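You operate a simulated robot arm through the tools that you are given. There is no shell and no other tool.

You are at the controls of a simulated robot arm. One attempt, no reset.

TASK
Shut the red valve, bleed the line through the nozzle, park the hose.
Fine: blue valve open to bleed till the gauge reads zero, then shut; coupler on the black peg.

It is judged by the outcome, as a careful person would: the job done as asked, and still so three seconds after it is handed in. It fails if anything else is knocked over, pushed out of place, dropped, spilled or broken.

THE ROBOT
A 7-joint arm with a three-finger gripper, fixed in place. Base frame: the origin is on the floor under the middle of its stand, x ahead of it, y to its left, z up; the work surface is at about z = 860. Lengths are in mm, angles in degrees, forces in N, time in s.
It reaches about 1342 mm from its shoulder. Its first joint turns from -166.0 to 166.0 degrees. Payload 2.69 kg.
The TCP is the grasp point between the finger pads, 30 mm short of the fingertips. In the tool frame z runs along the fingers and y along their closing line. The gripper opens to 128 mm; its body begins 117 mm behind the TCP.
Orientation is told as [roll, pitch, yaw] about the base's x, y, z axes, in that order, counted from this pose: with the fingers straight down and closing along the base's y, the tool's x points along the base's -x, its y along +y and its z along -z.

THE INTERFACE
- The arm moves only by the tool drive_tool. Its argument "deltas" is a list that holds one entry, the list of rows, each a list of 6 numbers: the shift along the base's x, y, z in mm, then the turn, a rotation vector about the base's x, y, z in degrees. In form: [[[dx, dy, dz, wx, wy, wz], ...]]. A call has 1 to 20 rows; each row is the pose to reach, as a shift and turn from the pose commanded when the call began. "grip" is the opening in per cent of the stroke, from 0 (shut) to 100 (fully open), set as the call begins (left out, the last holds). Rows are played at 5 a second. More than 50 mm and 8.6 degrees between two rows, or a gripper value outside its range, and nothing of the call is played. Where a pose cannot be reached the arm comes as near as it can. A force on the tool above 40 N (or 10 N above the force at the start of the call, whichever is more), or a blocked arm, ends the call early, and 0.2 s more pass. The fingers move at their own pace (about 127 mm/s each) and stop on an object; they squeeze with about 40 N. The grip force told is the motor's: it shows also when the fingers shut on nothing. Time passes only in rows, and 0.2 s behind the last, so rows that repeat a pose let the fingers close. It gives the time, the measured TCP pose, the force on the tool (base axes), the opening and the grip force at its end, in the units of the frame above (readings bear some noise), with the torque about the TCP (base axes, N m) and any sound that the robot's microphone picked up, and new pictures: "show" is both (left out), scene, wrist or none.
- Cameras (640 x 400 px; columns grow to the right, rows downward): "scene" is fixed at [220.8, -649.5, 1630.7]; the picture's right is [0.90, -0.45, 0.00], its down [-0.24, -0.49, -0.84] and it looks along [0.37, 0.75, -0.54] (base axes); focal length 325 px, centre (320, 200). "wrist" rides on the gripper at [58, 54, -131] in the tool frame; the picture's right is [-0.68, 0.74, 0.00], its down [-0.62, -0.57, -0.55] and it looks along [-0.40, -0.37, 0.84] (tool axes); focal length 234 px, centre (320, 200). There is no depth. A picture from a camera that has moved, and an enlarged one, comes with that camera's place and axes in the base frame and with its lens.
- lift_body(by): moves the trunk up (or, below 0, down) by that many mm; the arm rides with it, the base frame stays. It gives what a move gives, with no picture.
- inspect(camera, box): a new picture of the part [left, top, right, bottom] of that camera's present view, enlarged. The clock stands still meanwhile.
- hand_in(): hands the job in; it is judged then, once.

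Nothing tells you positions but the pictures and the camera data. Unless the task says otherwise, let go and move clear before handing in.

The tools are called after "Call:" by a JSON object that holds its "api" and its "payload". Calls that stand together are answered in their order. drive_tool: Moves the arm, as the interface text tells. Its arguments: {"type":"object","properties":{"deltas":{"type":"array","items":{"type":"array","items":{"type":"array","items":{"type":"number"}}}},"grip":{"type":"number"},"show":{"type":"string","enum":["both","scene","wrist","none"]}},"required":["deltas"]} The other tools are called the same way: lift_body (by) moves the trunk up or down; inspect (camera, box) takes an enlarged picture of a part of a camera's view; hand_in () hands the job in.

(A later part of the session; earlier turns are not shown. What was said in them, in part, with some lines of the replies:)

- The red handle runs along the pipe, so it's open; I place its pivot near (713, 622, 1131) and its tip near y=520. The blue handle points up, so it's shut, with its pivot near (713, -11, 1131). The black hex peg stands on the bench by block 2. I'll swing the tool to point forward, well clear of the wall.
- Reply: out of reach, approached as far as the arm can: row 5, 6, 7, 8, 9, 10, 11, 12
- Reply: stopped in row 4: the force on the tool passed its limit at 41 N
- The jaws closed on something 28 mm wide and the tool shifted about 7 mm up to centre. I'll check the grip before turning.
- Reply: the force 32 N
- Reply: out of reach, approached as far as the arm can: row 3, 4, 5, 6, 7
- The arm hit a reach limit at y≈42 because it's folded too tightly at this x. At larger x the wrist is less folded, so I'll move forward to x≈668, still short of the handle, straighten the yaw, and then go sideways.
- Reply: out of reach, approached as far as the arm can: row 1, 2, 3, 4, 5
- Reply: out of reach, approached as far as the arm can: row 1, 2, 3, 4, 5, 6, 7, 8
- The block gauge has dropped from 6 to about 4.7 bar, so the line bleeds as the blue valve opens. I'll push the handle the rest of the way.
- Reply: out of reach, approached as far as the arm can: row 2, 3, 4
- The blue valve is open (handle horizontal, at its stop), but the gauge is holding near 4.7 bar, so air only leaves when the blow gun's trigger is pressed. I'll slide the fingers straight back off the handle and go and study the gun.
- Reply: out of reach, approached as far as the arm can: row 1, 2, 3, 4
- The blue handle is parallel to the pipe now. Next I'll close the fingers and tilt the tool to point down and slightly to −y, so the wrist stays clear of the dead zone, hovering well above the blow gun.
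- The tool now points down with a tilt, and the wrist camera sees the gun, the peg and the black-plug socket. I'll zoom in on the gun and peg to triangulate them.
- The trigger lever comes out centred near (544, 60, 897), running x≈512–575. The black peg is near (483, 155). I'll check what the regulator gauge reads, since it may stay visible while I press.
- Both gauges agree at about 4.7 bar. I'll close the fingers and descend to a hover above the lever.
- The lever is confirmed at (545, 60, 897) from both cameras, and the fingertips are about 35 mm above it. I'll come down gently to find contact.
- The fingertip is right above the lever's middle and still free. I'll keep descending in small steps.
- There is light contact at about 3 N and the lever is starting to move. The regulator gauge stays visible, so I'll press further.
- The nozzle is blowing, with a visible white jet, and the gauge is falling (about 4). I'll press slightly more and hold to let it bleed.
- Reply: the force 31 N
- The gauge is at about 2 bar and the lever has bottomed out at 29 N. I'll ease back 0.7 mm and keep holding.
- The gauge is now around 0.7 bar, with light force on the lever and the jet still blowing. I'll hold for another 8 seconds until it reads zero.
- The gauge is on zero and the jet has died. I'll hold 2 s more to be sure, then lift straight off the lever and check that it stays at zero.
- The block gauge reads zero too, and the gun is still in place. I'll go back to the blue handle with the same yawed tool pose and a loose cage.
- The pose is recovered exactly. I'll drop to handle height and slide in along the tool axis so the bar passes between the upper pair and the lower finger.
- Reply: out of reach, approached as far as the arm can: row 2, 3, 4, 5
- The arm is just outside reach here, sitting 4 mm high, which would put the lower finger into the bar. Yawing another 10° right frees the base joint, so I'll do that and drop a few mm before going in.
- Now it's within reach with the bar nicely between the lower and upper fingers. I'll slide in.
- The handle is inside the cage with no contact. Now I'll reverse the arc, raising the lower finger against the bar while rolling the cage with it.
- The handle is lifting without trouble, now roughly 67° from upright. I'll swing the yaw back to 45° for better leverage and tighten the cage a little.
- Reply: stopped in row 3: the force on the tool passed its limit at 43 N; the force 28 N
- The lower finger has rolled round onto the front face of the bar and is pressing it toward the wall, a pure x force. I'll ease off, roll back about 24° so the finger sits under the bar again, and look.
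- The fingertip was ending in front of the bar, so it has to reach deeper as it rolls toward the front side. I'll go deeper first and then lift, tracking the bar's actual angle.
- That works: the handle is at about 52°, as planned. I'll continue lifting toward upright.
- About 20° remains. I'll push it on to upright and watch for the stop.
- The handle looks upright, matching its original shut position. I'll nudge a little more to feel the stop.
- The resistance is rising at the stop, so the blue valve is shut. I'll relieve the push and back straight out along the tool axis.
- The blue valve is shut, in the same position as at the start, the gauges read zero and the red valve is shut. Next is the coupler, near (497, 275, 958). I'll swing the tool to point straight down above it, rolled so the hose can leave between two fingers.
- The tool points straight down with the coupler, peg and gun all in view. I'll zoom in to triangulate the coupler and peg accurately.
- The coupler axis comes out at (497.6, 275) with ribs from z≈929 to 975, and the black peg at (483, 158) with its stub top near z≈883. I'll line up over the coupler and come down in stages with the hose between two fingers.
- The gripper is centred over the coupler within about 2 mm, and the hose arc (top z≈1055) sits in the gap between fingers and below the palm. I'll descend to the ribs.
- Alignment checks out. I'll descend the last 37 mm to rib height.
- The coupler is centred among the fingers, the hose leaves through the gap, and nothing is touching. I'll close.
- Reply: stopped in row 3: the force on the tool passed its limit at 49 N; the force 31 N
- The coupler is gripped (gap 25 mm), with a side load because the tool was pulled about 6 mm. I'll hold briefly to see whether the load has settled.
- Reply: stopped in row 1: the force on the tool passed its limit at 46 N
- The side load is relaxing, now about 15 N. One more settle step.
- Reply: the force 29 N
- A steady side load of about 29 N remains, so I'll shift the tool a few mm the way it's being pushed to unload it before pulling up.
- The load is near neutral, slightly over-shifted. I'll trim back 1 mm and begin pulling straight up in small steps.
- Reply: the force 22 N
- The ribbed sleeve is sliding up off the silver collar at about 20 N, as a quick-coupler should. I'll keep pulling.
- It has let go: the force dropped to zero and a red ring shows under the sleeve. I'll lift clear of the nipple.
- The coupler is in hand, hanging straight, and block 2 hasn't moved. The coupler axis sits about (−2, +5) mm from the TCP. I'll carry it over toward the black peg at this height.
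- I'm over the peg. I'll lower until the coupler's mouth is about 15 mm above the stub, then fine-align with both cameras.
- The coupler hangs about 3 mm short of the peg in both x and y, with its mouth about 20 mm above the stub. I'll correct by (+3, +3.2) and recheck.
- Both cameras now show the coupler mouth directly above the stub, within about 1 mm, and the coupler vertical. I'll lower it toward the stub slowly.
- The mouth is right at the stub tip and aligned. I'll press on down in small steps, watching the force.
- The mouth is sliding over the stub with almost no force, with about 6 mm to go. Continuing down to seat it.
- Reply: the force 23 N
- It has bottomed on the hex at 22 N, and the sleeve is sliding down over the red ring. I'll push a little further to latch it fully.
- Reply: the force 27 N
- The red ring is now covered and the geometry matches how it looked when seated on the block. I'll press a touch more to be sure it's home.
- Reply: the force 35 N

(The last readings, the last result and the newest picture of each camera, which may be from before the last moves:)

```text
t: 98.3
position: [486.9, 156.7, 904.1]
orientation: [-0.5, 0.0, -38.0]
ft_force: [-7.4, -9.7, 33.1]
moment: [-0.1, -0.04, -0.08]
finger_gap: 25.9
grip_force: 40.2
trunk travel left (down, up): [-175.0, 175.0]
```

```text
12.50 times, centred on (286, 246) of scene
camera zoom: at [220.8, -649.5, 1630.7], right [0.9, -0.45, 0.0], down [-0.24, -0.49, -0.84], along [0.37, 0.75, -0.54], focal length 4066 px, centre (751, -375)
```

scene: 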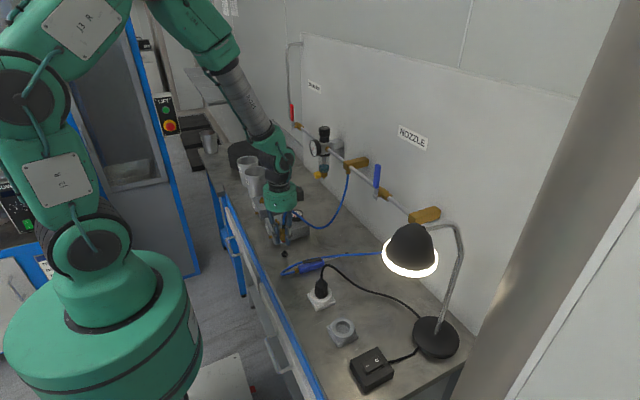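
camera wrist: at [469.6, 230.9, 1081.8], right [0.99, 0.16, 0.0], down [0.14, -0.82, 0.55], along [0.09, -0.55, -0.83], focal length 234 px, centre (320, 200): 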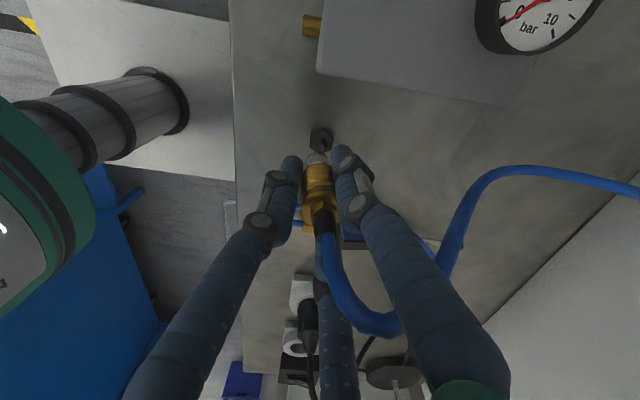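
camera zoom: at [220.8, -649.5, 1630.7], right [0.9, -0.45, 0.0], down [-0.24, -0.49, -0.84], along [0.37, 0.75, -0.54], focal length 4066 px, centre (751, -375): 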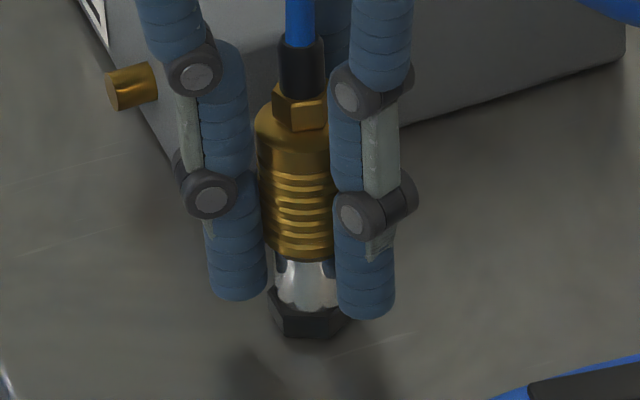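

A side load is building and the coupler is starting to lean, so no more pushing. I'll ease back in z and y to unload it and straighten up.

Call:
{"api": "drive_tool", "payload": {"deltas": [[[-0.3, -0.8, 0.8, 0, 0, 0], [-0.6, -1.5, 1.5, 0, 0, 0], [-0.6, -1.5, 1.5, 0, 0, 0]]], "grip": 0, "show": "none"}}

Call:
{"api": "inspect", "payload": {"camera": "scene", "box": [268, 230, 303, 262]}}

Call:
{"api": "inspect", "payload": {"camera": "wrist", "box": [270, 110, 370, 210]}}

```text
t: 99.1
position: [487.0, 154.1, 905.0]
orientation: [-0.5, 0.2, -38.0]
ft_force: [-0.7, 4.1, -2.7]
moment: [0.09, 0.04, 0.02]
finger_gap: 25.6
grip_force: 39.7
trunk travel left (down, up): [-175.0, 175.0]
```

```text
12.50 times, centred on (286, 246) of scene
camera zoom: at [220.8, -649.5, 1630.7], right [0.9, -0.45, 0.0], down [-0.24, -0.49, -0.84], along [0.37, 0.75, -0.54], focal length 4066 px, centre (751, -375)
```

zoom: 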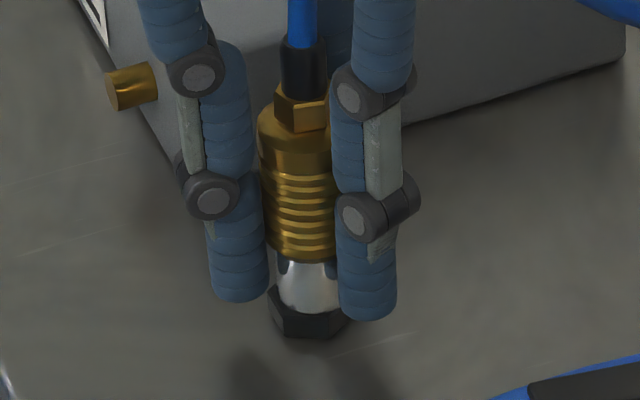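

```text
4.00 times, centred on (320, 160) of wrist
camera zoom: at [473.3, 233.8, 1034.7], right [0.99, 0.16, -0.01], down [0.14, -0.82, 0.55], along [0.08, -0.55, -0.83], focal length 937 px, centre (320, 360)
```

zoom: 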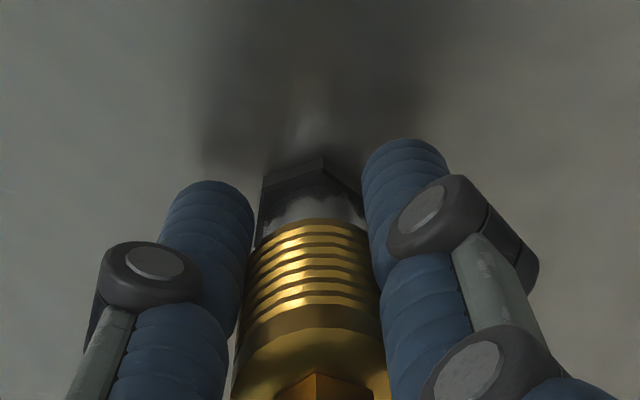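

The load is near zero with the sleeve forward, so the coupler looks latched on the peg. I'll open the fingers modestly, since block 2 is close by, and check that it stays.

Call:
{"api": "drive_tool", "payload": {"deltas": [[[0, 0, 0, 0, 0, 0], [0, 0, 0, 0, 0, 0], [0, 0, 0, 0, 0, 0], [0, 0, 0, 0, 0, 0]]], "grip": 44}}

Call:
{"api": "inspect", "payload": {"camera": "scene", "box": [268, 230, 303, 262]}}

Call:
{"api": "inspect", "payload": {"camera": "wrist", "box": [250, 100, 400, 250]}}

```text
t: 100.1
position: [487.3, 155.0, 904.7]
orientation: [-0.5, -0.1, -37.9]
ft_force: [-0.9, -0.4, -0.6]
moment: [0.04, -0.02, 0.01]
finger_gap: 56.2
grip_force: 0.1
trunk travel left (down, up): [-175.0, 175.0]
camera wrist: at [473.8, 233.8, 1035.5], right [0.99, 0.16, -0.01], down [0.14, -0.82, 0.55], along [0.09, -0.55, -0.83], focal length 234 px, centre (320, 200)
```

scene: 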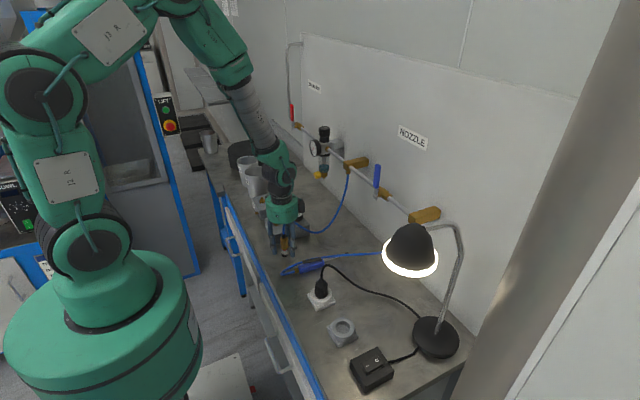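
wrist: 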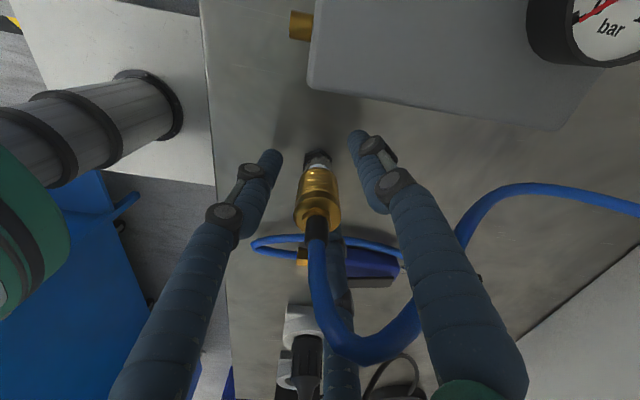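

```text
12.50 times, centred on (286, 246) of scene
camera zoom: at [220.8, -649.5, 1630.7], right [0.9, -0.45, 0.0], down [-0.24, -0.49, -0.84], along [0.37, 0.75, -0.54], focal length 4066 px, centre (751, -375)
```

zoom: 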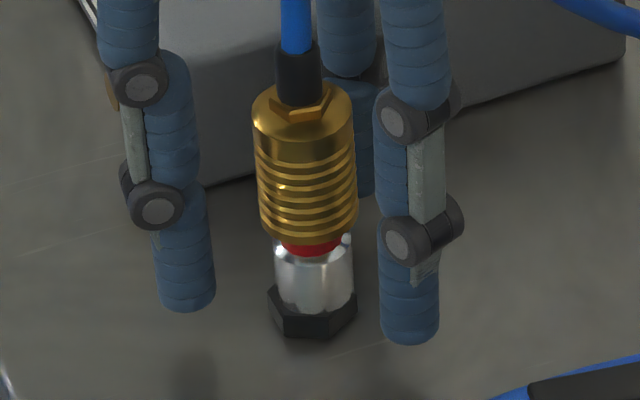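

```text
2.67 times, centred on (325, 175) of wrist
camera zoom: at [473.8, 233.8, 1035.5], right [0.99, 0.16, -0.01], down [0.14, -0.82, 0.55], along [0.09, -0.55, -0.83], focal length 624 px, centre (307, 267)
```

zoom: 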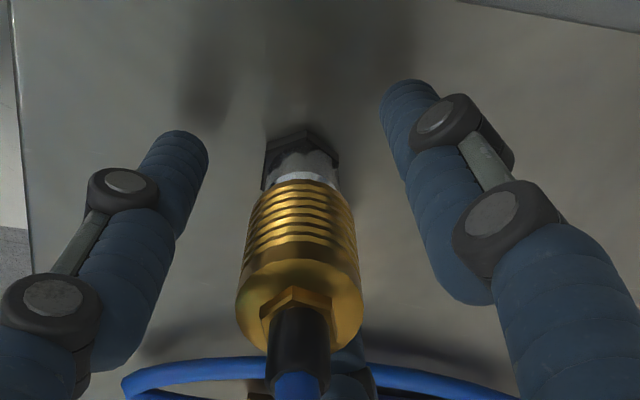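

After release the coupler stands upright on the peg, but the red ring shows again, so it isn't latched: gripping the sleeve pushed the sleeve forward and not the body. I'll raise the open fingers above it and then press on the body from the top.

Call:
{"api": "drive_tool", "payload": {"deltas": [[[0, 0, 12, 0, 0, 0], [0, 0, 26, 0, 0, 0], [0, 0, 40, 0, 0, 0], [0, 0, 54, 0, 0, 0], [0, 0, 66, 0, 0, 0], [0, 0, 66, 0, 0, 0]]], "grip": 44}}

Call:
{"api": "inspect", "payload": {"camera": "scene", "box": [264, 220, 304, 262]}}

Call:
{"api": "inspect", "payload": {"camera": "wrist", "box": [260, 60, 400, 220]}}

```text
t: 101.5
position: [487.6, 154.9, 970.9]
orientation: [-0.5, 0.0, -38.1]
ft_force: [0.8, -0.9, 0.6]
moment: [-0.02, 0.01, 0.0]
finger_gap: 56.4
grip_force: 0.1
trunk travel left (down, up): [-175.0, 175.0]
camera wrist: at [473.8, 234.0, 1101.2], right [0.99, 0.16, -0.01], down [0.14, -0.82, 0.55], along [0.08, -0.55, -0.83], focal length 234 px, centre (320, 200)
```

scene: 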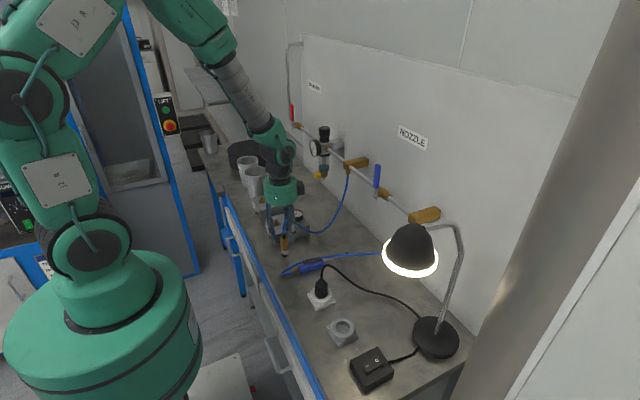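
wrist: 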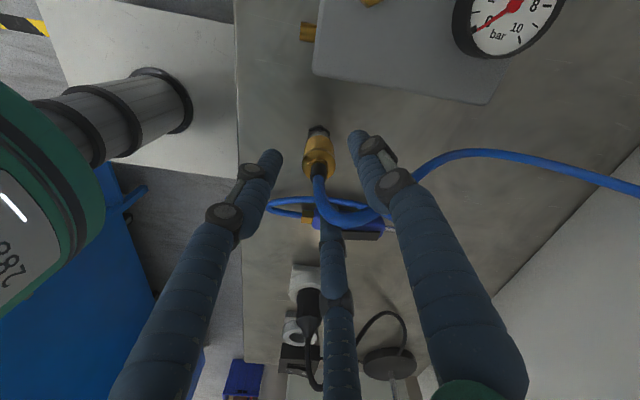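

```text
9.52 times, centred on (284, 241) of scene
camera zoom: at [220.8, -649.5, 1630.7], right [0.9, -0.45, 0.0], down [-0.24, -0.49, -0.84], along [0.37, 0.75, -0.54], focal length 3098 px, centre (663, -190)
```

zoom: 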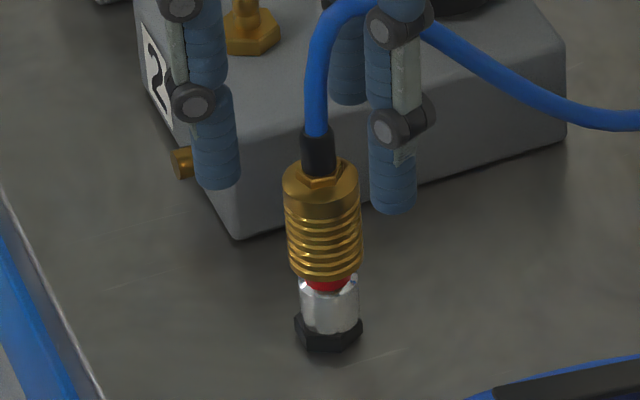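

```text
2.50 times, centred on (330, 140) of wrist
camera zoom: at [473.8, 234.0, 1101.2], right [0.99, 0.16, -0.01], down [0.14, -0.82, 0.55], along [0.08, -0.55, -0.83], focal length 585 px, centre (295, 350)
```

zoom: 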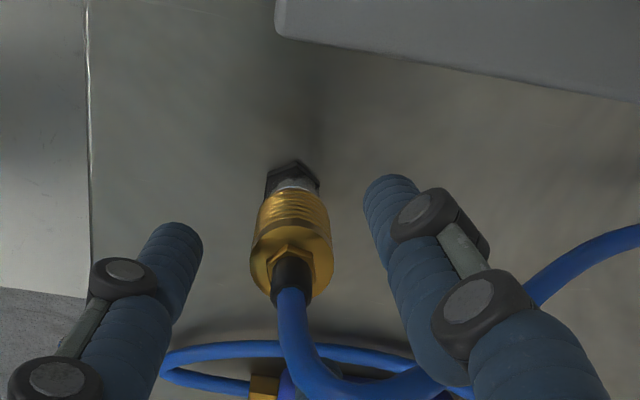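

The coupler stands upright on the peg with the sleeve back. I'll centre over the boot, close the fingers loosely around it, and press down on the body's top hex.

Call:
{"api": "drive_tool", "payload": {"deltas": [[[-1.5, 1, 0, 0.4, 0, 0], [-2.8, 1.8, 0, 0.4, 0, 0], [-2.8, 1.8, 0, 0.4, 0, 0]]], "grip": 13}}

Call:
{"api": "inspect", "payload": {"camera": "scene", "box": [264, 220, 304, 262]}}

Call:
{"api": "inspect", "payload": {"camera": "wrist", "box": [270, 90, 370, 210]}}

```text
t: 102.3
position: [484.7, 156.9, 971.1]
orientation: [-0.2, 0.4, -38.1]
ft_force: [0.8, 0.0, -0.5]
moment: [0.02, 0.01, 0.0]
finger_gap: 16.7
grip_force: 0.5
trunk travel left (down, up): [-175.0, 175.0]
camera wrist: at [470.5, 234.8, 1101.7], right [0.99, 0.16, -0.01], down [0.14, -0.83, 0.55], along [0.09, -0.54, -0.84], focal length 234 px, centre (320, 200)
```

scene: 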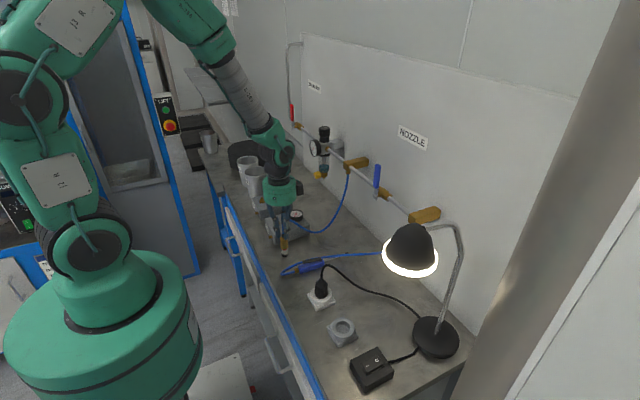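
wrist: 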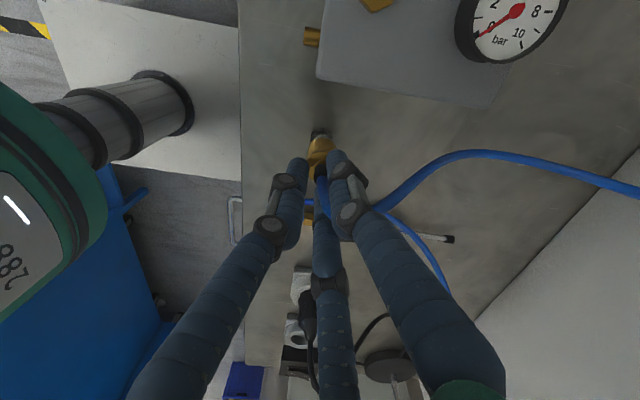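

```text
9.52 times, centred on (284, 241) of scene
camera zoom: at [220.8, -649.5, 1630.7], right [0.9, -0.45, 0.0], down [-0.24, -0.49, -0.84], along [0.37, 0.75, -0.54], focal length 3098 px, centre (663, -190)
```

zoom: 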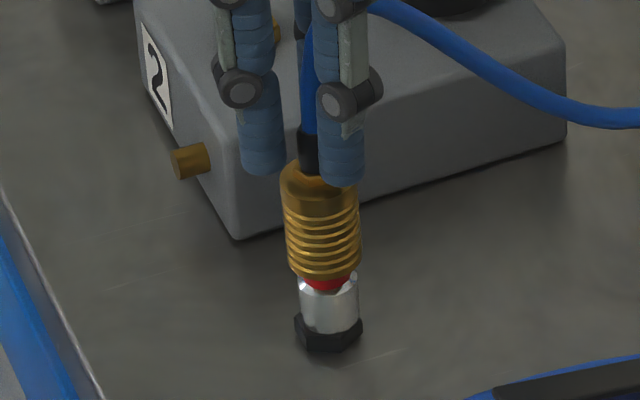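

```text
3.33 times, centred on (320, 150) of wrist
camera zoom: at [470.5, 234.8, 1101.7], right [0.99, 0.16, -0.01], down [0.14, -0.83, 0.55], along [0.09, -0.54, -0.84], focal length 781 px, centre (320, 367)
```

zoom: 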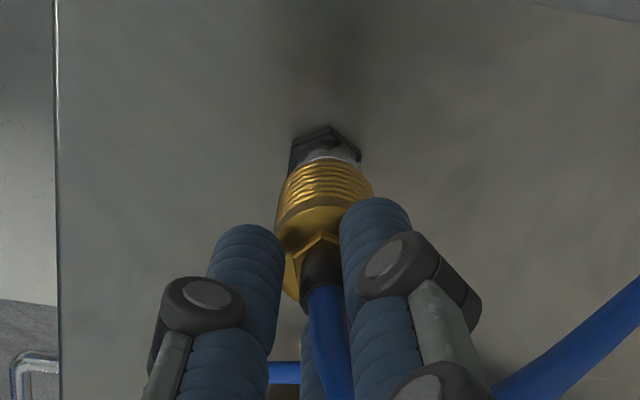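

The fingers surround the boot just above the hex and sleeve top. I'll nudge +1.5 mm in x for centring and press down gently.

Call:
{"api": "drive_tool", "payload": {"deltas": [[[1.5, 0, 0, 0, -0.3, 0], [1.5, 0, -3, 0, -0.3, 0], [1.5, 0, -5, 0, -0.3, 0], [1.5, 0, -7, 0, -0.3, 0]]], "grip": 13, "show": "none"}}

Call:
{"api": "inspect", "payload": {"camera": "scene", "box": [264, 220, 304, 262]}}

```text
t: 103.3
position: [486.0, 158.4, 963.9]
orientation: [-0.1, 0.1, -38.1]
ft_force: [0.2, -0.1, 0.7]
moment: [-0.01, -0.05, 0.01]
finger_gap: 16.9
grip_force: 0.3
trunk travel left (down, up): [-175.0, 175.0]
```

```text
9.52 times, centred on (284, 241) of scene
camera zoom: at [220.8, -649.5, 1630.7], right [0.9, -0.45, 0.0], down [-0.24, -0.49, -0.84], along [0.37, 0.75, -0.54], focal length 3098 px, centre (663, -190)
```

zoom: 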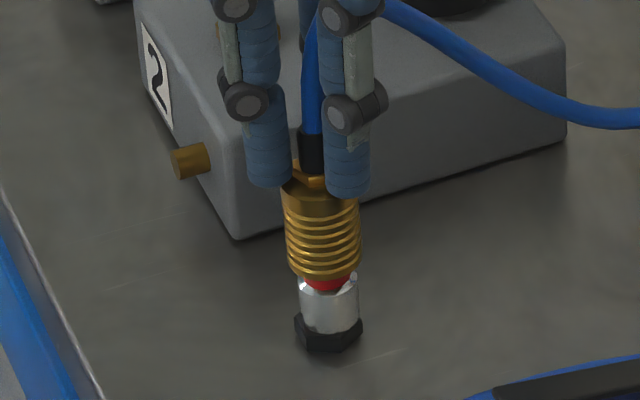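

There's no contact yet, and at this spacing the fingertips would hit the sleeve rim and not the body. A better way is to grip the black boot, which is part of the body, and push down through it so the sleeve stays free to snap. I'll rise a bit and close on the boot.

Call:
{"api": "drive_tool", "payload": {"deltas": [[[0, -1, 3, 0, 0, 0], [0, -1, 6.5, 0, 0, 0]]], "grip": 13, "show": "none"}}

Call:
{"api": "drive_tool", "payload": {"deltas": [[[0, 0, 0, 0, 0, 0], [0, 0, 0, 0, 0, 0], [0, 0, 0, 0, 0, 0]]], "grip": 0, "show": "none"}}

Call:
{"api": "inspect", "payload": {"camera": "scene", "box": [264, 220, 304, 262]}}

Call:
{"api": "inspect", "payload": {"camera": "wrist", "box": [270, 90, 370, 210]}}

```text
t: 103.9
position: [485.9, 157.5, 970.1]
orientation: [0.0, 0.0, -37.9]
ft_force: [-0.4, -0.2, 0.1]
moment: [-0.02, -0.01, -0.05]
finger_gap: 16.8
grip_force: 0.3
trunk travel left (down, up): [-175.0, 175.0]
```

```text
t: 104.7
position: [485.5, 157.5, 969.6]
orientation: [0.0, 0.1, -37.9]
ft_force: [-0.7, -0.9, -0.1]
moment: [0.02, -0.03, 0.04]
finger_gap: 12.5
grip_force: 39.0
trunk travel left (down, up): [-175.0, 175.0]
```

```text
9.52 times, centred on (284, 241) of scene
camera zoom: at [220.8, -649.5, 1630.7], right [0.9, -0.45, 0.0], down [-0.24, -0.49, -0.84], along [0.37, 0.75, -0.54], focal length 3098 px, centre (663, -190)
```

zoom: 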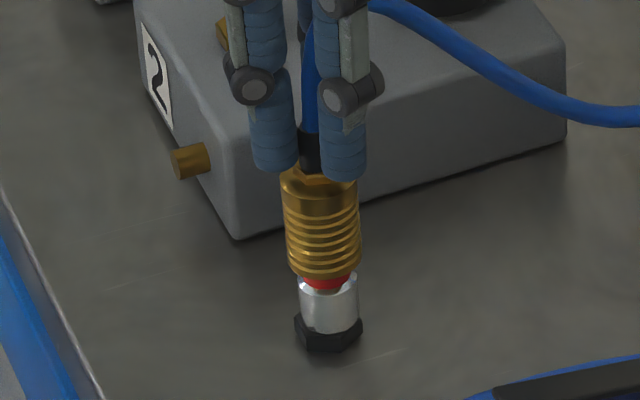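

```text
3.33 times, centred on (320, 150) of wrist
camera zoom: at [471.8, 234.7, 1101.5], right [0.99, 0.16, 0.0], down [0.14, -0.83, 0.55], along [0.09, -0.54, -0.84], focal length 781 px, centre (320, 367)
```

zoom: 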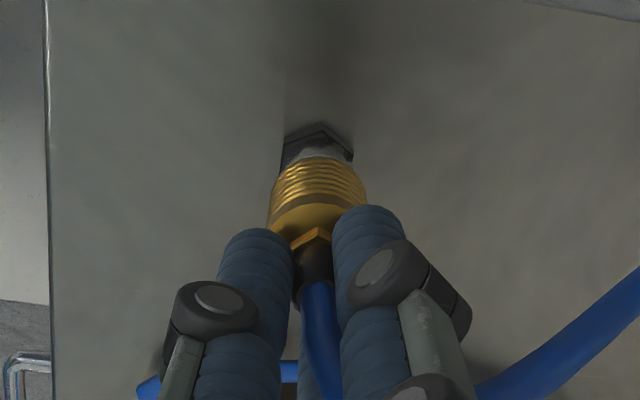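

I have a clean grip on the boot (12.5 mm) with no side load. Now I'll push straight down through the body.

Call:
{"api": "drive_tool", "payload": {"deltas": [[[0, 0, -1, 0, 0, 0], [0, 0, -2, 0, 0, 0], [0, 0, -3, 0, 0, 0], [0, 0, -4, 0, 0, 0]]], "grip": 0, "show": "none"}}

Call:
{"api": "inspect", "payload": {"camera": "scene", "box": [264, 220, 304, 262]}}

```text
t: 105.7
position: [485.2, 157.4, 969.3]
orientation: [0.2, 0.1, -38.0]
ft_force: [0.2, -3.6, 32.7]
moment: [-0.15, -0.14, 0.11]
finger_gap: 12.4
grip_force: 39.1
trunk travel left (down, up): [-175.0, 175.0]
```

```text
9.52 times, centred on (284, 241) of scene
camera zoom: at [220.8, -649.5, 1630.7], right [0.9, -0.45, 0.0], down [-0.24, -0.49, -0.84], along [0.37, 0.75, -0.54], focal length 3098 px, centre (663, -190)
```

zoom: 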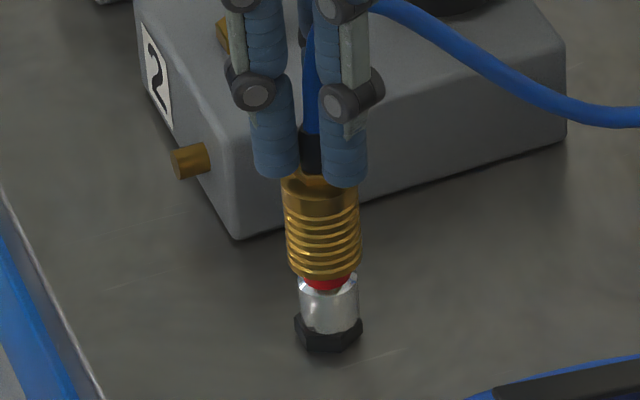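

The body is hard against the peg, at 33 N with no movement, so it's fully home. The black peg is a plain stub without a groove, unlike the brass nipples, so the sleeve staying back is its normal unconnected state. I'll ease off the force, then release the boot and check it stands by itself.

Call:
{"api": "drive_tool", "payload": {"deltas": [[[0, 0, -0.8, 0, 0, 0], [0, 0, -0.8, 0, 0, 0], [0, 0, 1.5, 0, 0, 0], [0, 0, 3.2, 0, 0, 0], [0, 0, 3.5, 0, 0, 0]]], "grip": 0, "show": "none"}}

Call:
{"api": "inspect", "payload": {"camera": "scene", "box": [264, 220, 304, 262]}}

```text
t: 106.9
position: [484.6, 156.0, 968.8]
orientation: [-0.1, 0.0, -38.0]
ft_force: [-0.6, -0.1, -1.1]
moment: [-0.01, -0.01, 0.01]
finger_gap: 12.1
grip_force: 38.9
trunk travel left (down, up): [-175.0, 175.0]
```

```text
9.52 times, centred on (284, 241) of scene
camera zoom: at [220.8, -649.5, 1630.7], right [0.9, -0.45, 0.0], down [-0.24, -0.49, -0.84], along [0.37, 0.75, -0.54], focal length 3098 px, centre (663, -190)
```

zoom: 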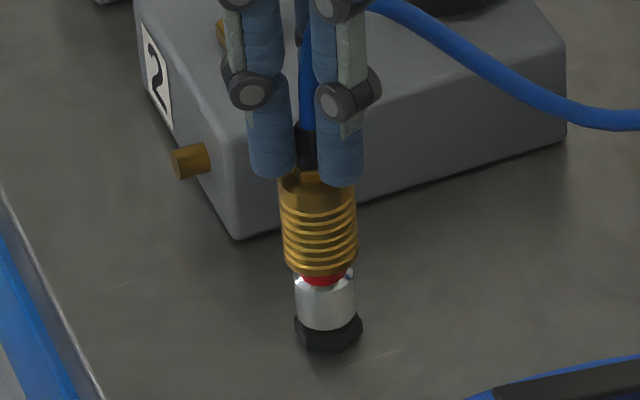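

It lifts freely with the boot, as expected for a plain peg. I'll re-seat it, open just enough to clear the boot and hex, and then try pressing the sleeve forward from above with the body fully seated, in case the peg does latch.

Call:
{"api": "drive_tool", "payload": {"deltas": [[[0, 0, -1.5, 0, 0, 0], [0, 0, -3, 0, 0, 0], [0, 0, -3.5, 0, 0, 0]]], "grip": 0, "show": "none"}}

Call:
{"api": "drive_tool", "payload": {"deltas": [[[0, 0, 0, 0, 0, 0], [0, 0, 0, 0, 0, 0], [0, 0, 0, 0, 0, 0]]], "grip": 17, "show": "none"}}

Call:
{"api": "inspect", "payload": {"camera": "scene", "box": [264, 220, 304, 262]}}

Call:
{"api": "inspect", "payload": {"camera": "wrist", "box": [270, 90, 370, 210]}}

```text
t: 107.7
position: [484.7, 156.0, 968.0]
orientation: [0.0, 0.1, -37.9]
ft_force: [-0.7, -0.1, 0.9]
moment: [0.02, 0.02, 0.03]
finger_gap: 12.4
grip_force: 38.7
trunk travel left (down, up): [-175.0, 175.0]
```

```text
t: 108.5
position: [486.0, 156.4, 967.2]
orientation: [0.0, 0.2, -38.0]
ft_force: [-0.2, 0.4, -0.6]
moment: [-0.01, 0.0, -0.02]
finger_gap: 21.7
grip_force: 0.0
trunk travel left (down, up): [-175.0, 175.0]
```

```text
9.52 times, centred on (284, 241) of scene
camera zoom: at [220.8, -649.5, 1630.7], right [0.9, -0.45, 0.0], down [-0.24, -0.49, -0.84], along [0.37, 0.75, -0.54], focal length 3098 px, centre (663, -190)
```

zoom: 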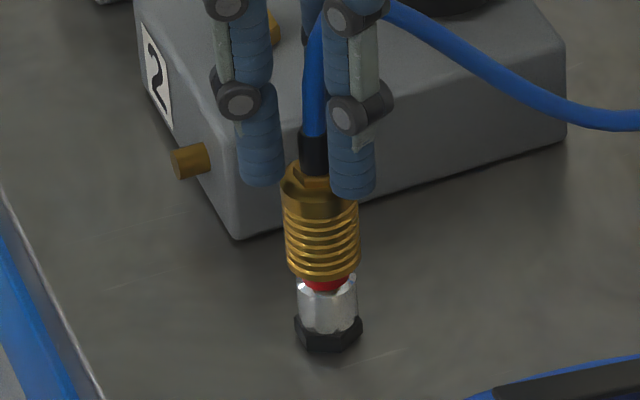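

```text
3.33 times, centred on (320, 150) of wrist
camera zoom: at [471.3, 234.3, 1097.6], right [0.99, 0.16, 0.0], down [0.14, -0.83, 0.55], along [0.09, -0.54, -0.84], focal length 781 px, centre (320, 367)
```

zoom: 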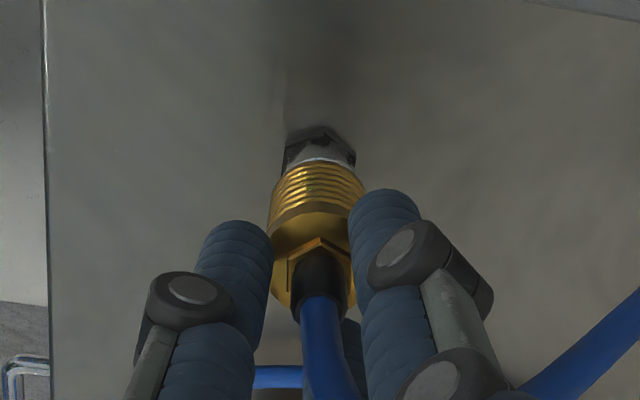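

The fingers are clear of the boot and just above the sleeve rim. I'll shift +1.3 mm in x and press the sleeve down gently.

Call:
{"api": "drive_tool", "payload": {"deltas": [[[1.3, 0, -1, 0, 0, 0], [1.3, 0, -3, 0, 0, 0], [1.3, 0, -5, 0, 0, 0], [1.3, 0, -7, 0, 0, 0]]], "grip": 16, "show": "none"}}

Call:
{"api": "inspect", "payload": {"camera": "scene", "box": [264, 220, 304, 262]}}

Call:
{"api": "inspect", "payload": {"camera": "wrist", "box": [270, 90, 370, 210]}}

```text
t: 109.5
position: [487.4, 156.8, 959.1]
orientation: [0.1, 0.0, -38.0]
ft_force: [-1.2, -0.3, 5.2]
moment: [-0.06, 0.02, 0.0]
finger_gap: 20.7
grip_force: 0.0
trunk travel left (down, up): [-175.0, 175.0]
```

```text
9.52 times, centred on (284, 241) of scene
camera zoom: at [220.8, -649.5, 1630.7], right [0.9, -0.45, 0.0], down [-0.24, -0.49, -0.84], along [0.37, 0.75, -0.54], focal length 3098 px, centre (663, -190)
```

zoom: 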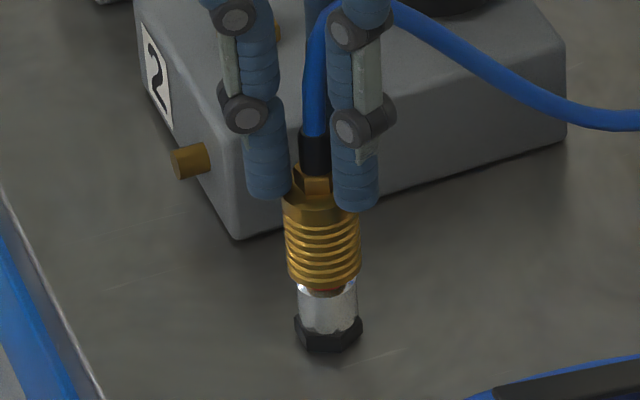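

```text
3.33 times, centred on (320, 150) of wrist
camera zoom: at [472.7, 234.7, 1090.7], right [0.99, 0.16, 0.0], down [0.14, -0.83, 0.55], along [0.09, -0.54, -0.84], focal length 781 px, centre (320, 367)
```

zoom: 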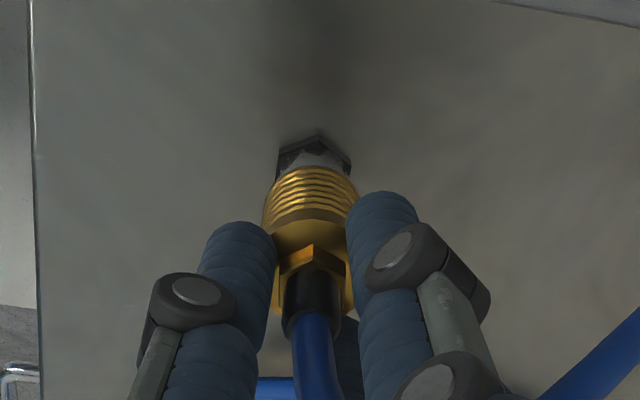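

The sleeve slides down easily at only 5 N and the red ring is nearly covered. A few more mm to bring it fully forward.

Call:
{"api": "drive_tool", "payload": {"deltas": [[[0, 0, -1, 0, 0, 0], [0, 0, -2, 0, 0, 0], [0, 0, -3, 0, 0, 0], [0, 0, -4, 0, 0, 0], [0, 0, -4, 0, 0, 0]]], "grip": 16, "show": "none"}}

Call:
{"api": "inspect", "payload": {"camera": "scene", "box": [264, 220, 304, 262]}}

```text
t: 110.7
position: [488.8, 155.8, 957.5]
orientation: [0.1, 0.1, -37.9]
ft_force: [-0.5, 2.1, 18.0]
moment: [0.09, 0.08, -0.04]
finger_gap: 20.4
grip_force: 0.0
trunk travel left (down, up): [-175.0, 175.0]
```

```text
9.52 times, centred on (284, 241) of scene
camera zoom: at [220.8, -649.5, 1630.7], right [0.9, -0.45, 0.0], down [-0.24, -0.49, -0.84], along [0.37, 0.75, -0.54], focal length 3098 px, centre (663, -190)
```

zoom: 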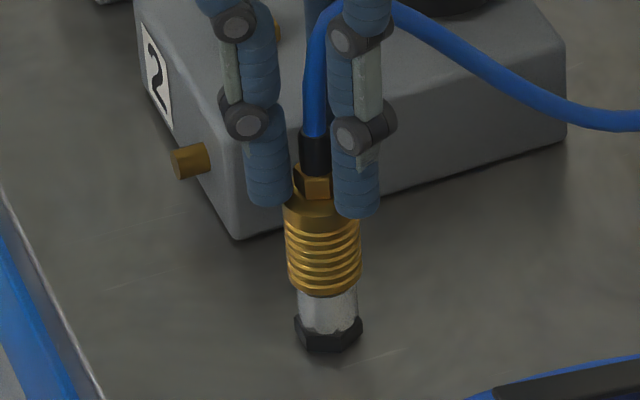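

The sleeve is fully forward and stopping at 18 N. I'll press 1 mm more, then lift off and see whether it stays forward.

Call:
{"api": "drive_tool", "payload": {"deltas": [[[0, 0, -1, 0, 0, 0], [0, 0, -1.3, 0, 0, 0], [0, 0, -1.3, 0, 0, 0], [0, 0, 2, 0, 0, 0], [0, 0, 6, 0, 0, 0], [0, 0, 12, 0, 0, 0]]], "grip": 16, "show": "none"}}

Call:
{"api": "inspect", "payload": {"camera": "scene", "box": [264, 220, 304, 262]}}

```text
t: 112.1
position: [486.0, 155.8, 966.0]
orientation: [-0.1, 0.1, -38.0]
ft_force: [-0.1, 0.4, -0.7]
moment: [-0.01, 0.0, -0.02]
finger_gap: 20.7
grip_force: 0.0
trunk travel left (down, up): [-175.0, 175.0]
```

```text
9.52 times, centred on (284, 241) of scene
camera zoom: at [220.8, -649.5, 1630.7], right [0.9, -0.45, 0.0], down [-0.24, -0.49, -0.84], along [0.37, 0.75, -0.54], focal length 3098 px, centre (663, -190)
```

zoom: 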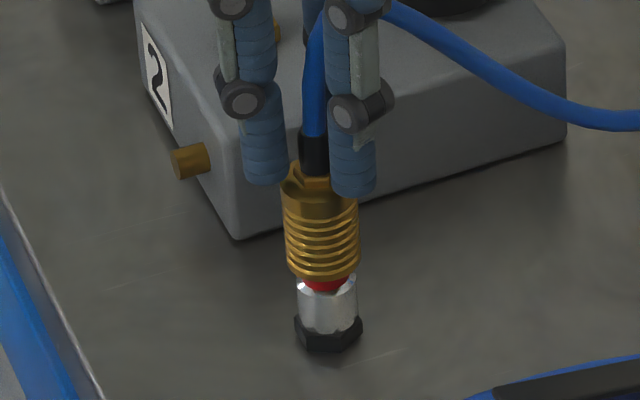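

The sleeve springs back, which confirms the peg is a plain parking stub. The coupler stays seated and upright on it. I'll open wide and rise straight up, letting the hose slip out through the gap.

Call:
{"api": "drive_tool", "payload": {"deltas": [[[0, 0, 0, 0, 0, 0], [0, 0, 0, 0, 0, 0], [0, 0, 10, 0, 0, 0], [0, 0, 25, 0, 0, 0], [0, 0, 45, 0, 0, 0], [0, 0, 70, 0, 0, 0], [0, 0, 95, 0, 0, 0]]], "grip": 80}}

Call:
{"api": "inspect", "payload": {"camera": "scene", "box": [254, 190, 324, 262]}}

Call:
{"api": "inspect", "payload": {"camera": "wrist", "box": [240, 60, 440, 220]}}

```text
t: 113.7
position: [488.9, 155.7, 1063.7]
orientation: [-0.1, 0.1, -38.0]
ft_force: [1.1, -0.2, 0.0]
moment: [0.0, -0.01, 0.01]
finger_gap: 102.4
grip_force: 0.1
trunk travel left (down, up): [-175.0, 175.0]
camera wrist: at [473.6, 233.9, 1194.0], right [0.99, 0.16, 0.0], down [0.14, -0.83, 0.55], along [0.09, -0.54, -0.84], focal length 234 px, centre (320, 200)
```

scene: 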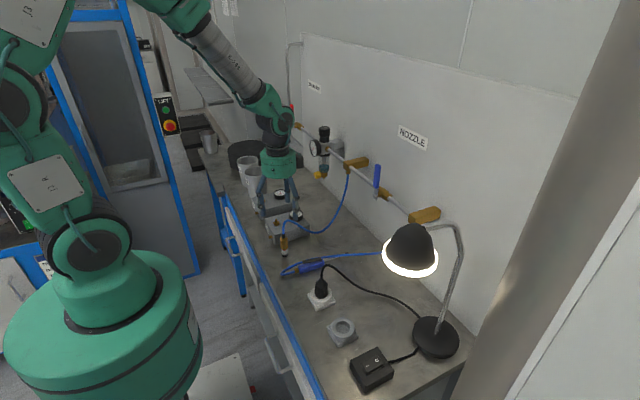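
wrist: 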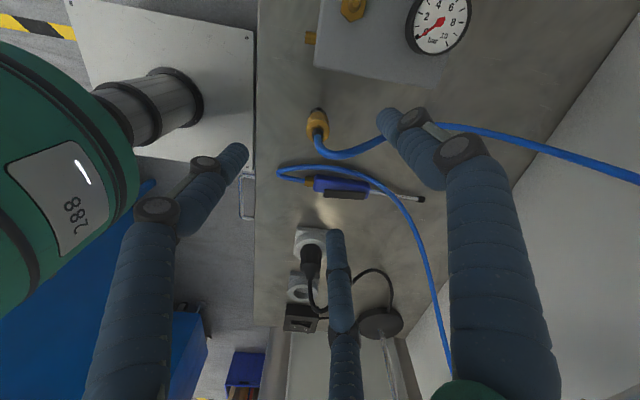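

```text
5.56 times, centred on (289, 226) of scene
camera zoom: at [220.8, -649.5, 1630.7], right [0.9, -0.45, 0.0], down [-0.24, -0.49, -0.84], along [0.37, 0.75, -0.54], focal length 1807 px, centre (492, 56)
```

zoom: 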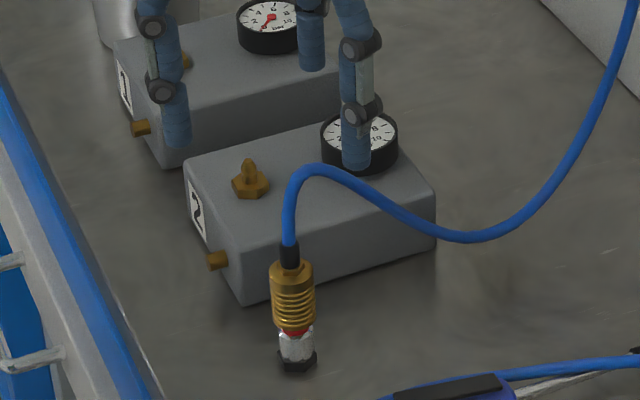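

```text
2.50 times, centred on (340, 140) of wrist
camera zoom: at [473.6, 233.9, 1194.0], right [0.99, 0.16, 0.0], down [0.14, -0.83, 0.55], along [0.09, -0.54, -0.84], focal length 585 px, centre (270, 350)
```

zoom: 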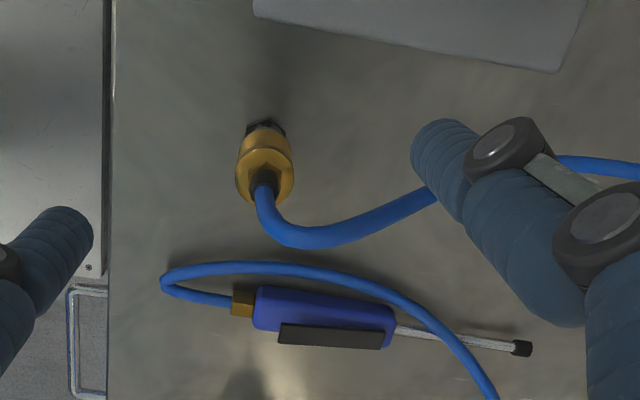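

The coupler stands on the black peg by itself, with nothing holding it. I'll compare the brass nipple with the peg, and check everything else before deciding whether it's done.

Call:
{"api": "inspect", "payload": {"camera": "scene", "box": [265, 210, 290, 235]}}

Call:
{"api": "inspect", "payload": {"camera": "scene", "box": [268, 232, 303, 262]}}

Call:
{"api": "inspect", "payload": {"camera": "wrist", "box": [320, 0, 380, 40]}}

```text
16.00 times, centred on (278, 222) of scene
camera zoom: at [220.8, -649.5, 1630.7], right [0.9, -0.45, 0.0], down [-0.24, -0.49, -0.84], along [0.37, 0.75, -0.54], focal length 5204 px, centre (1000, -160)
```

zoom: 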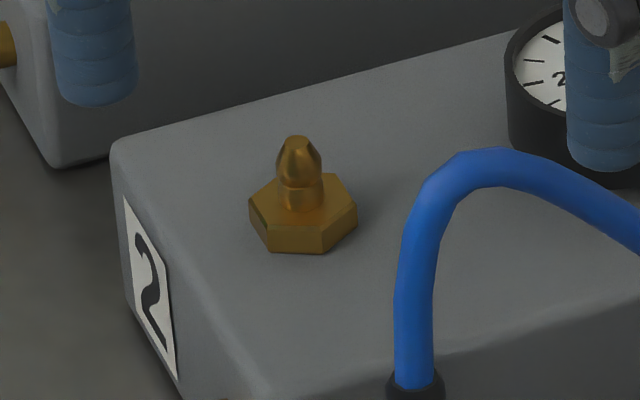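

```text
13.33 times, centred on (286, 247) of scene
camera zoom: at [220.8, -649.5, 1630.7], right [0.9, -0.45, 0.0], down [-0.24, -0.49, -0.84], along [0.37, 0.75, -0.54], focal length 4337 px, centre (780, -427)
```

zoom: 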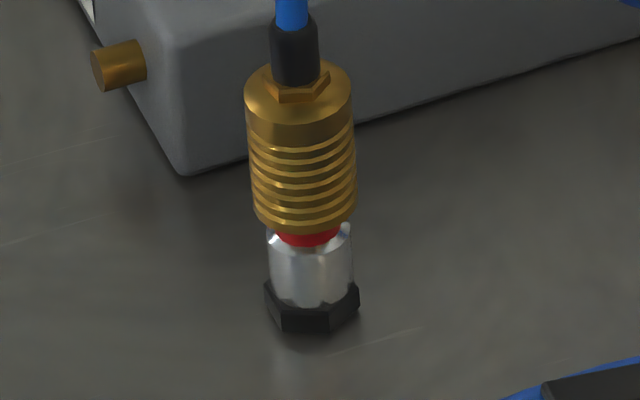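

```text
10.00 times, centred on (350, 20) of wrist
camera zoom: at [473.6, 233.9, 1194.0], right [0.99, 0.16, 0.0], down [0.14, -0.83, 0.55], along [0.09, -0.54, -0.84], focal length 2342 px, centre (20, 2000)
```

zoom: 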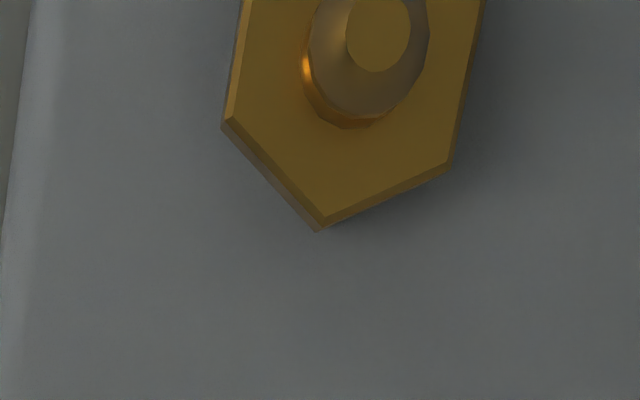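

The brass nipple has a locking groove and the black peg doesn't, so sitting on the peg is the parked state. I'll raise the arm clear and check the whole scene.

Call:
{"api": "drive_tool", "payload": {"deltas": [[[0, 0, 25, 0, 0, 0], [0, 3, 55, 0, 0, 0], [0, 10, 90, 0, 0, 0], [0, 25, 125, 0, 0, 0], [0, 45, 155, 0, 0, 0]]], "grip": 80}}

Call:
{"api": "inspect", "payload": {"camera": "scene", "box": [270, 90, 430, 220]}}

Call:
{"api": "inspect", "payload": {"camera": "scene", "box": [220, 170, 370, 300]}}

Call:
{"api": "inspect", "payload": {"camera": "scene", "box": [300, 130, 330, 160]}}

Call:
{"api": "inspect", "payload": {"camera": "scene", "box": [260, 225, 350, 285]}}

```text
t: 114.9
position: [485.5, 202.3, 1218.3]
orientation: [0.0, 0.0, -38.0]
ft_force: [0.4, 0.0, 0.0]
moment: [0.02, -0.01, 0.02]
finger_gap: 102.2
grip_force: 0.2
trunk travel left (down, up): [-175.0, 175.0]
camera wrist: at [471.5, 279.6, 1348.8], right [0.99, 0.16, 0.0], down [0.14, -0.83, 0.55], along [0.09, -0.54, -0.84], focal length 234 px, centre (320, 200)
```

scene: 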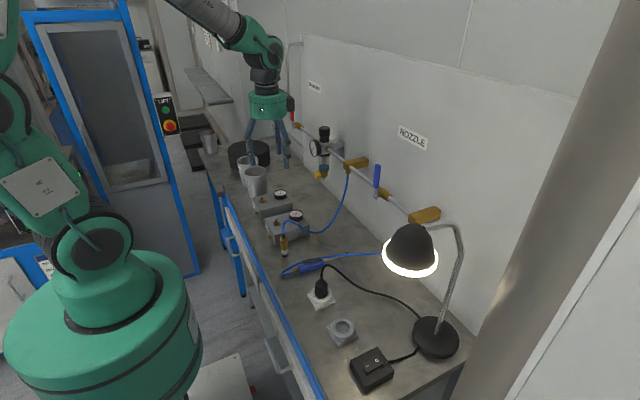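
wrist: 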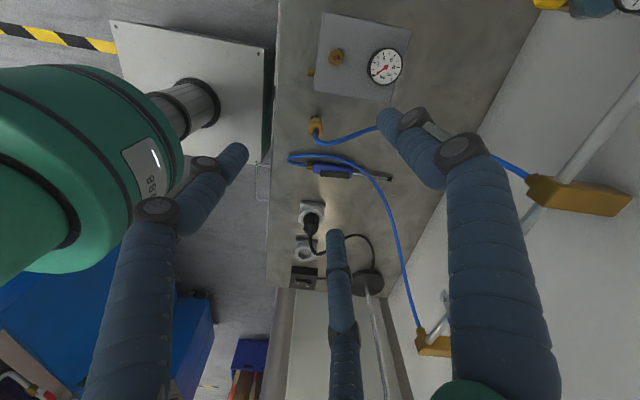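

```text
3.08 times, centred on (350, 155) of scene
camera zoom: at [220.8, -649.5, 1630.7], right [0.9, -0.45, 0.0], down [-0.24, -0.49, -0.84], along [0.37, 0.75, -0.54], focal length 1001 px, centre (228, 338)
```

zoom: 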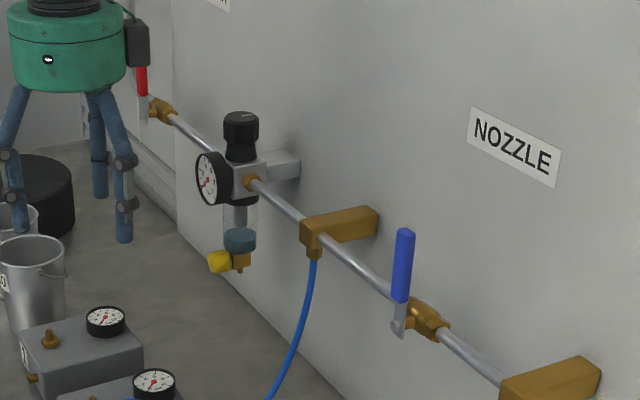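

```text
3.08 times, centred on (295, 235) of scene
camera zoom: at [220.8, -649.5, 1630.7], right [0.9, -0.45, 0.0], down [-0.24, -0.49, -0.84], along [0.37, 0.75, -0.54], focal length 1001 px, centre (397, 92)
```

zoom: 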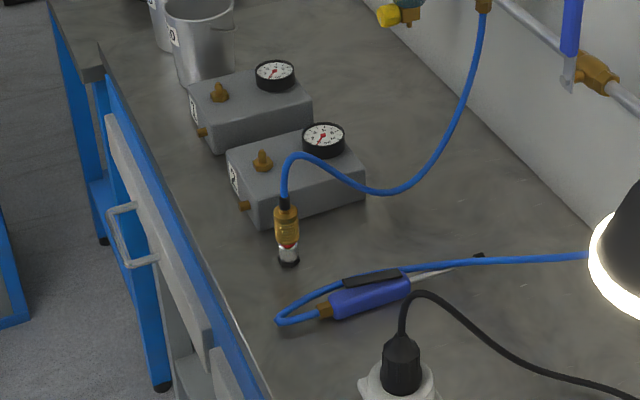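

```text
13.33 times, centred on (315, 145) of scene
camera zoom: at [220.8, -649.5, 1630.7], right [0.9, -0.45, 0.0], down [-0.24, -0.49, -0.84], along [0.37, 0.75, -0.54], focal length 4337 px, centre (387, 933)
```

zoom: 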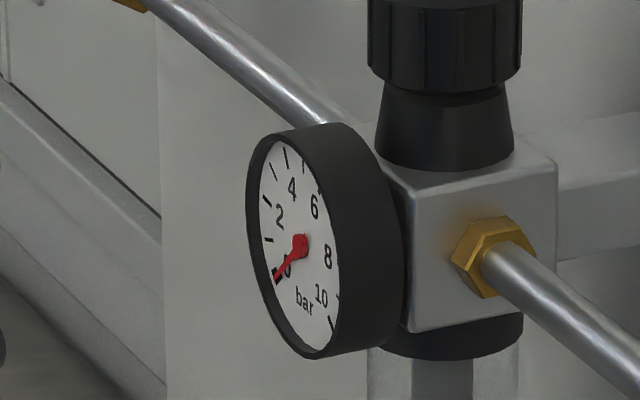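

```text
6.67 times, centred on (305, 255) of scene
camera zoom: at [220.8, -649.5, 1630.7], right [0.9, -0.45, 0.0], down [-0.24, -0.49, -0.84], along [0.37, 0.75, -0.54], focal length 2168 px, centre (420, -167)
```

zoom: 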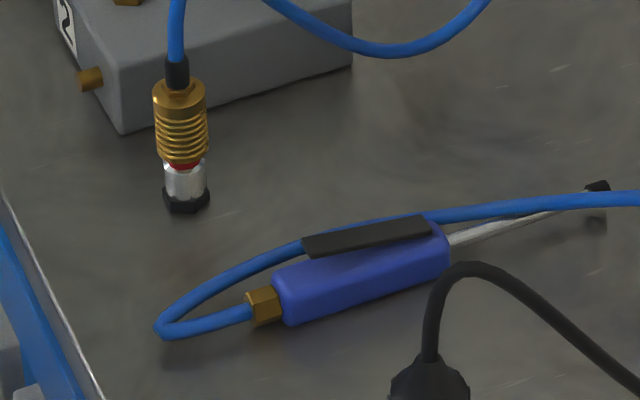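

Everything looks right: red and blue handles upright (shut), gauges at zero, coupler on the black peg, gun and blocks undisturbed. I'll wait a few seconds with the arm clear to confirm nothing drifts.

Call:
{"api": "drive_tool", "payload": {"deltas": [[[0, 10, 10, 0, 0, 0], [-10, 20, 20, 0, 0, 0], [-20, 30, 30, 0, 0, 0], [-20, 30, 30, 0, 0, 0], [-20, 30, 30, 0, 0, 0], [-20, 30, 30, 0, 0, 0], [-20, 30, 30, 0, 0, 0], [-20, 30, 30, 0, 0, 0], [-20, 30, 30, 0, 0, 0], [-20, 30, 30, 0, 0, 0], [-20, 30, 30, 0, 0, 0], [-20, 30, 30, 0, 0, 0], [-20, 30, 30, 0, 0, 0], [-20, 30, 30, 0, 0, 0], [-20, 30, 30, 0, 0, 0], [-20, 30, 30, 0, 0, 0], [-20, 30, 30, 0, 0, 0], [-20, 30, 30, 0, 0, 0], [-20, 30, 30, 0, 0, 0], [-20, 30, 30, 0, 0, 0]]], "grip": 80, "show": "scene"}}

Call:
{"api": "inspect", "payload": {"camera": "scene", "box": [260, 190, 320, 262]}}

Call:
{"api": "inspect", "payload": {"camera": "scene", "box": [270, 85, 350, 160]}}

```text
t: 119.1
position: [468.2, 231.1, 1247.1]
orientation: [0.0, 0.1, -38.0]
ft_force: [0.2, 0.2, -0.4]
moment: [-0.01, 0.01, -0.03]
finger_gap: 102.5
grip_force: 0.0
trunk travel left (down, up): [-175.0, 175.0]
```

scene: 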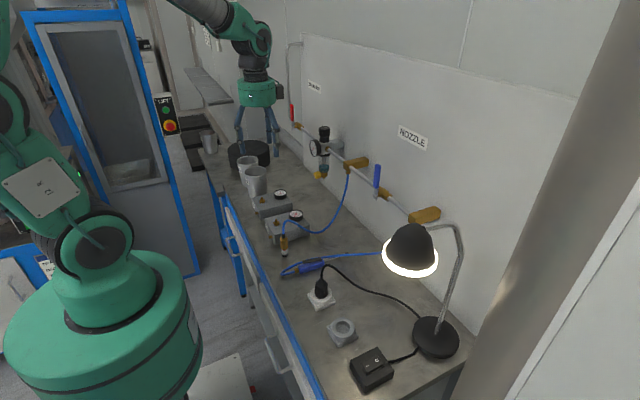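

```text
5.56 times, centred on (290, 226) of scene
camera zoom: at [220.8, -649.5, 1630.7], right [0.9, -0.45, 0.0], down [-0.24, -0.49, -0.84], along [0.37, 0.75, -0.54], focal length 1807 px, centre (487, 56)
```

zoom: 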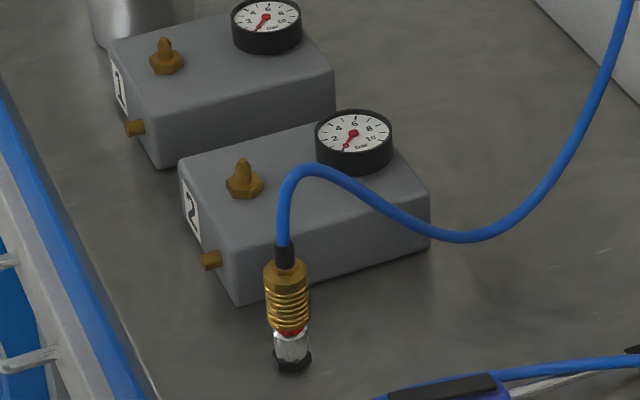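

```text
5.33 times, centred on (310, 122) of scene
camera zoom: at [220.8, -649.5, 1630.7], right [0.9, -0.45, 0.0], down [-0.24, -0.49, -0.84], along [0.37, 0.75, -0.54], focal length 1735 px, centre (373, 613)
```

zoom: 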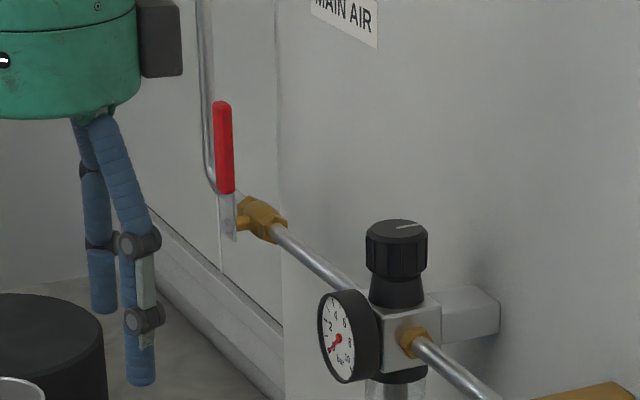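

Nothing has changed after more than 4 s: the red valve is shut, the blue valve is shut, all gauges read zero, and the coupler stands on the black peg with the arm well clear. I'm handing the job in.

Call:
{"api": "hand_in", "payload": {}}

```text
The job is handed in.
```

The red valve is shut, the line is bled to zero, the blue valve is shut again, and the hose coupler is parked on the black peg. I don't have the judge's verdict; it hadn't come back when I handed in.

- **Red valve:** its handle was turned from in line with the pipe to upright, as far as it would go.
- **Bleed:** opening the blue valve only dropped the gauge from 6 to about 4.7 bar. I pressed the blow gun's trigger until the regulator gauge read zero and the jet stopped. The gauge on block 2 also reads zero.
- **Blue valve:** its handle is upright again, the same shut position it started in.
- **Coupler:** I pulled it off block 2 and seated it on the black peg. It doesn't lock there: the peg looks plain, without the locking groove the brass nipples have. The sleeve sits back with its red ring showing. It stood on its own for several seconds without moving, but it would lift off if pulled.

As far as the pictures show, the blocks, cups, lamp and blow gun are where they were. The arm is clear of everything with the fingers open.
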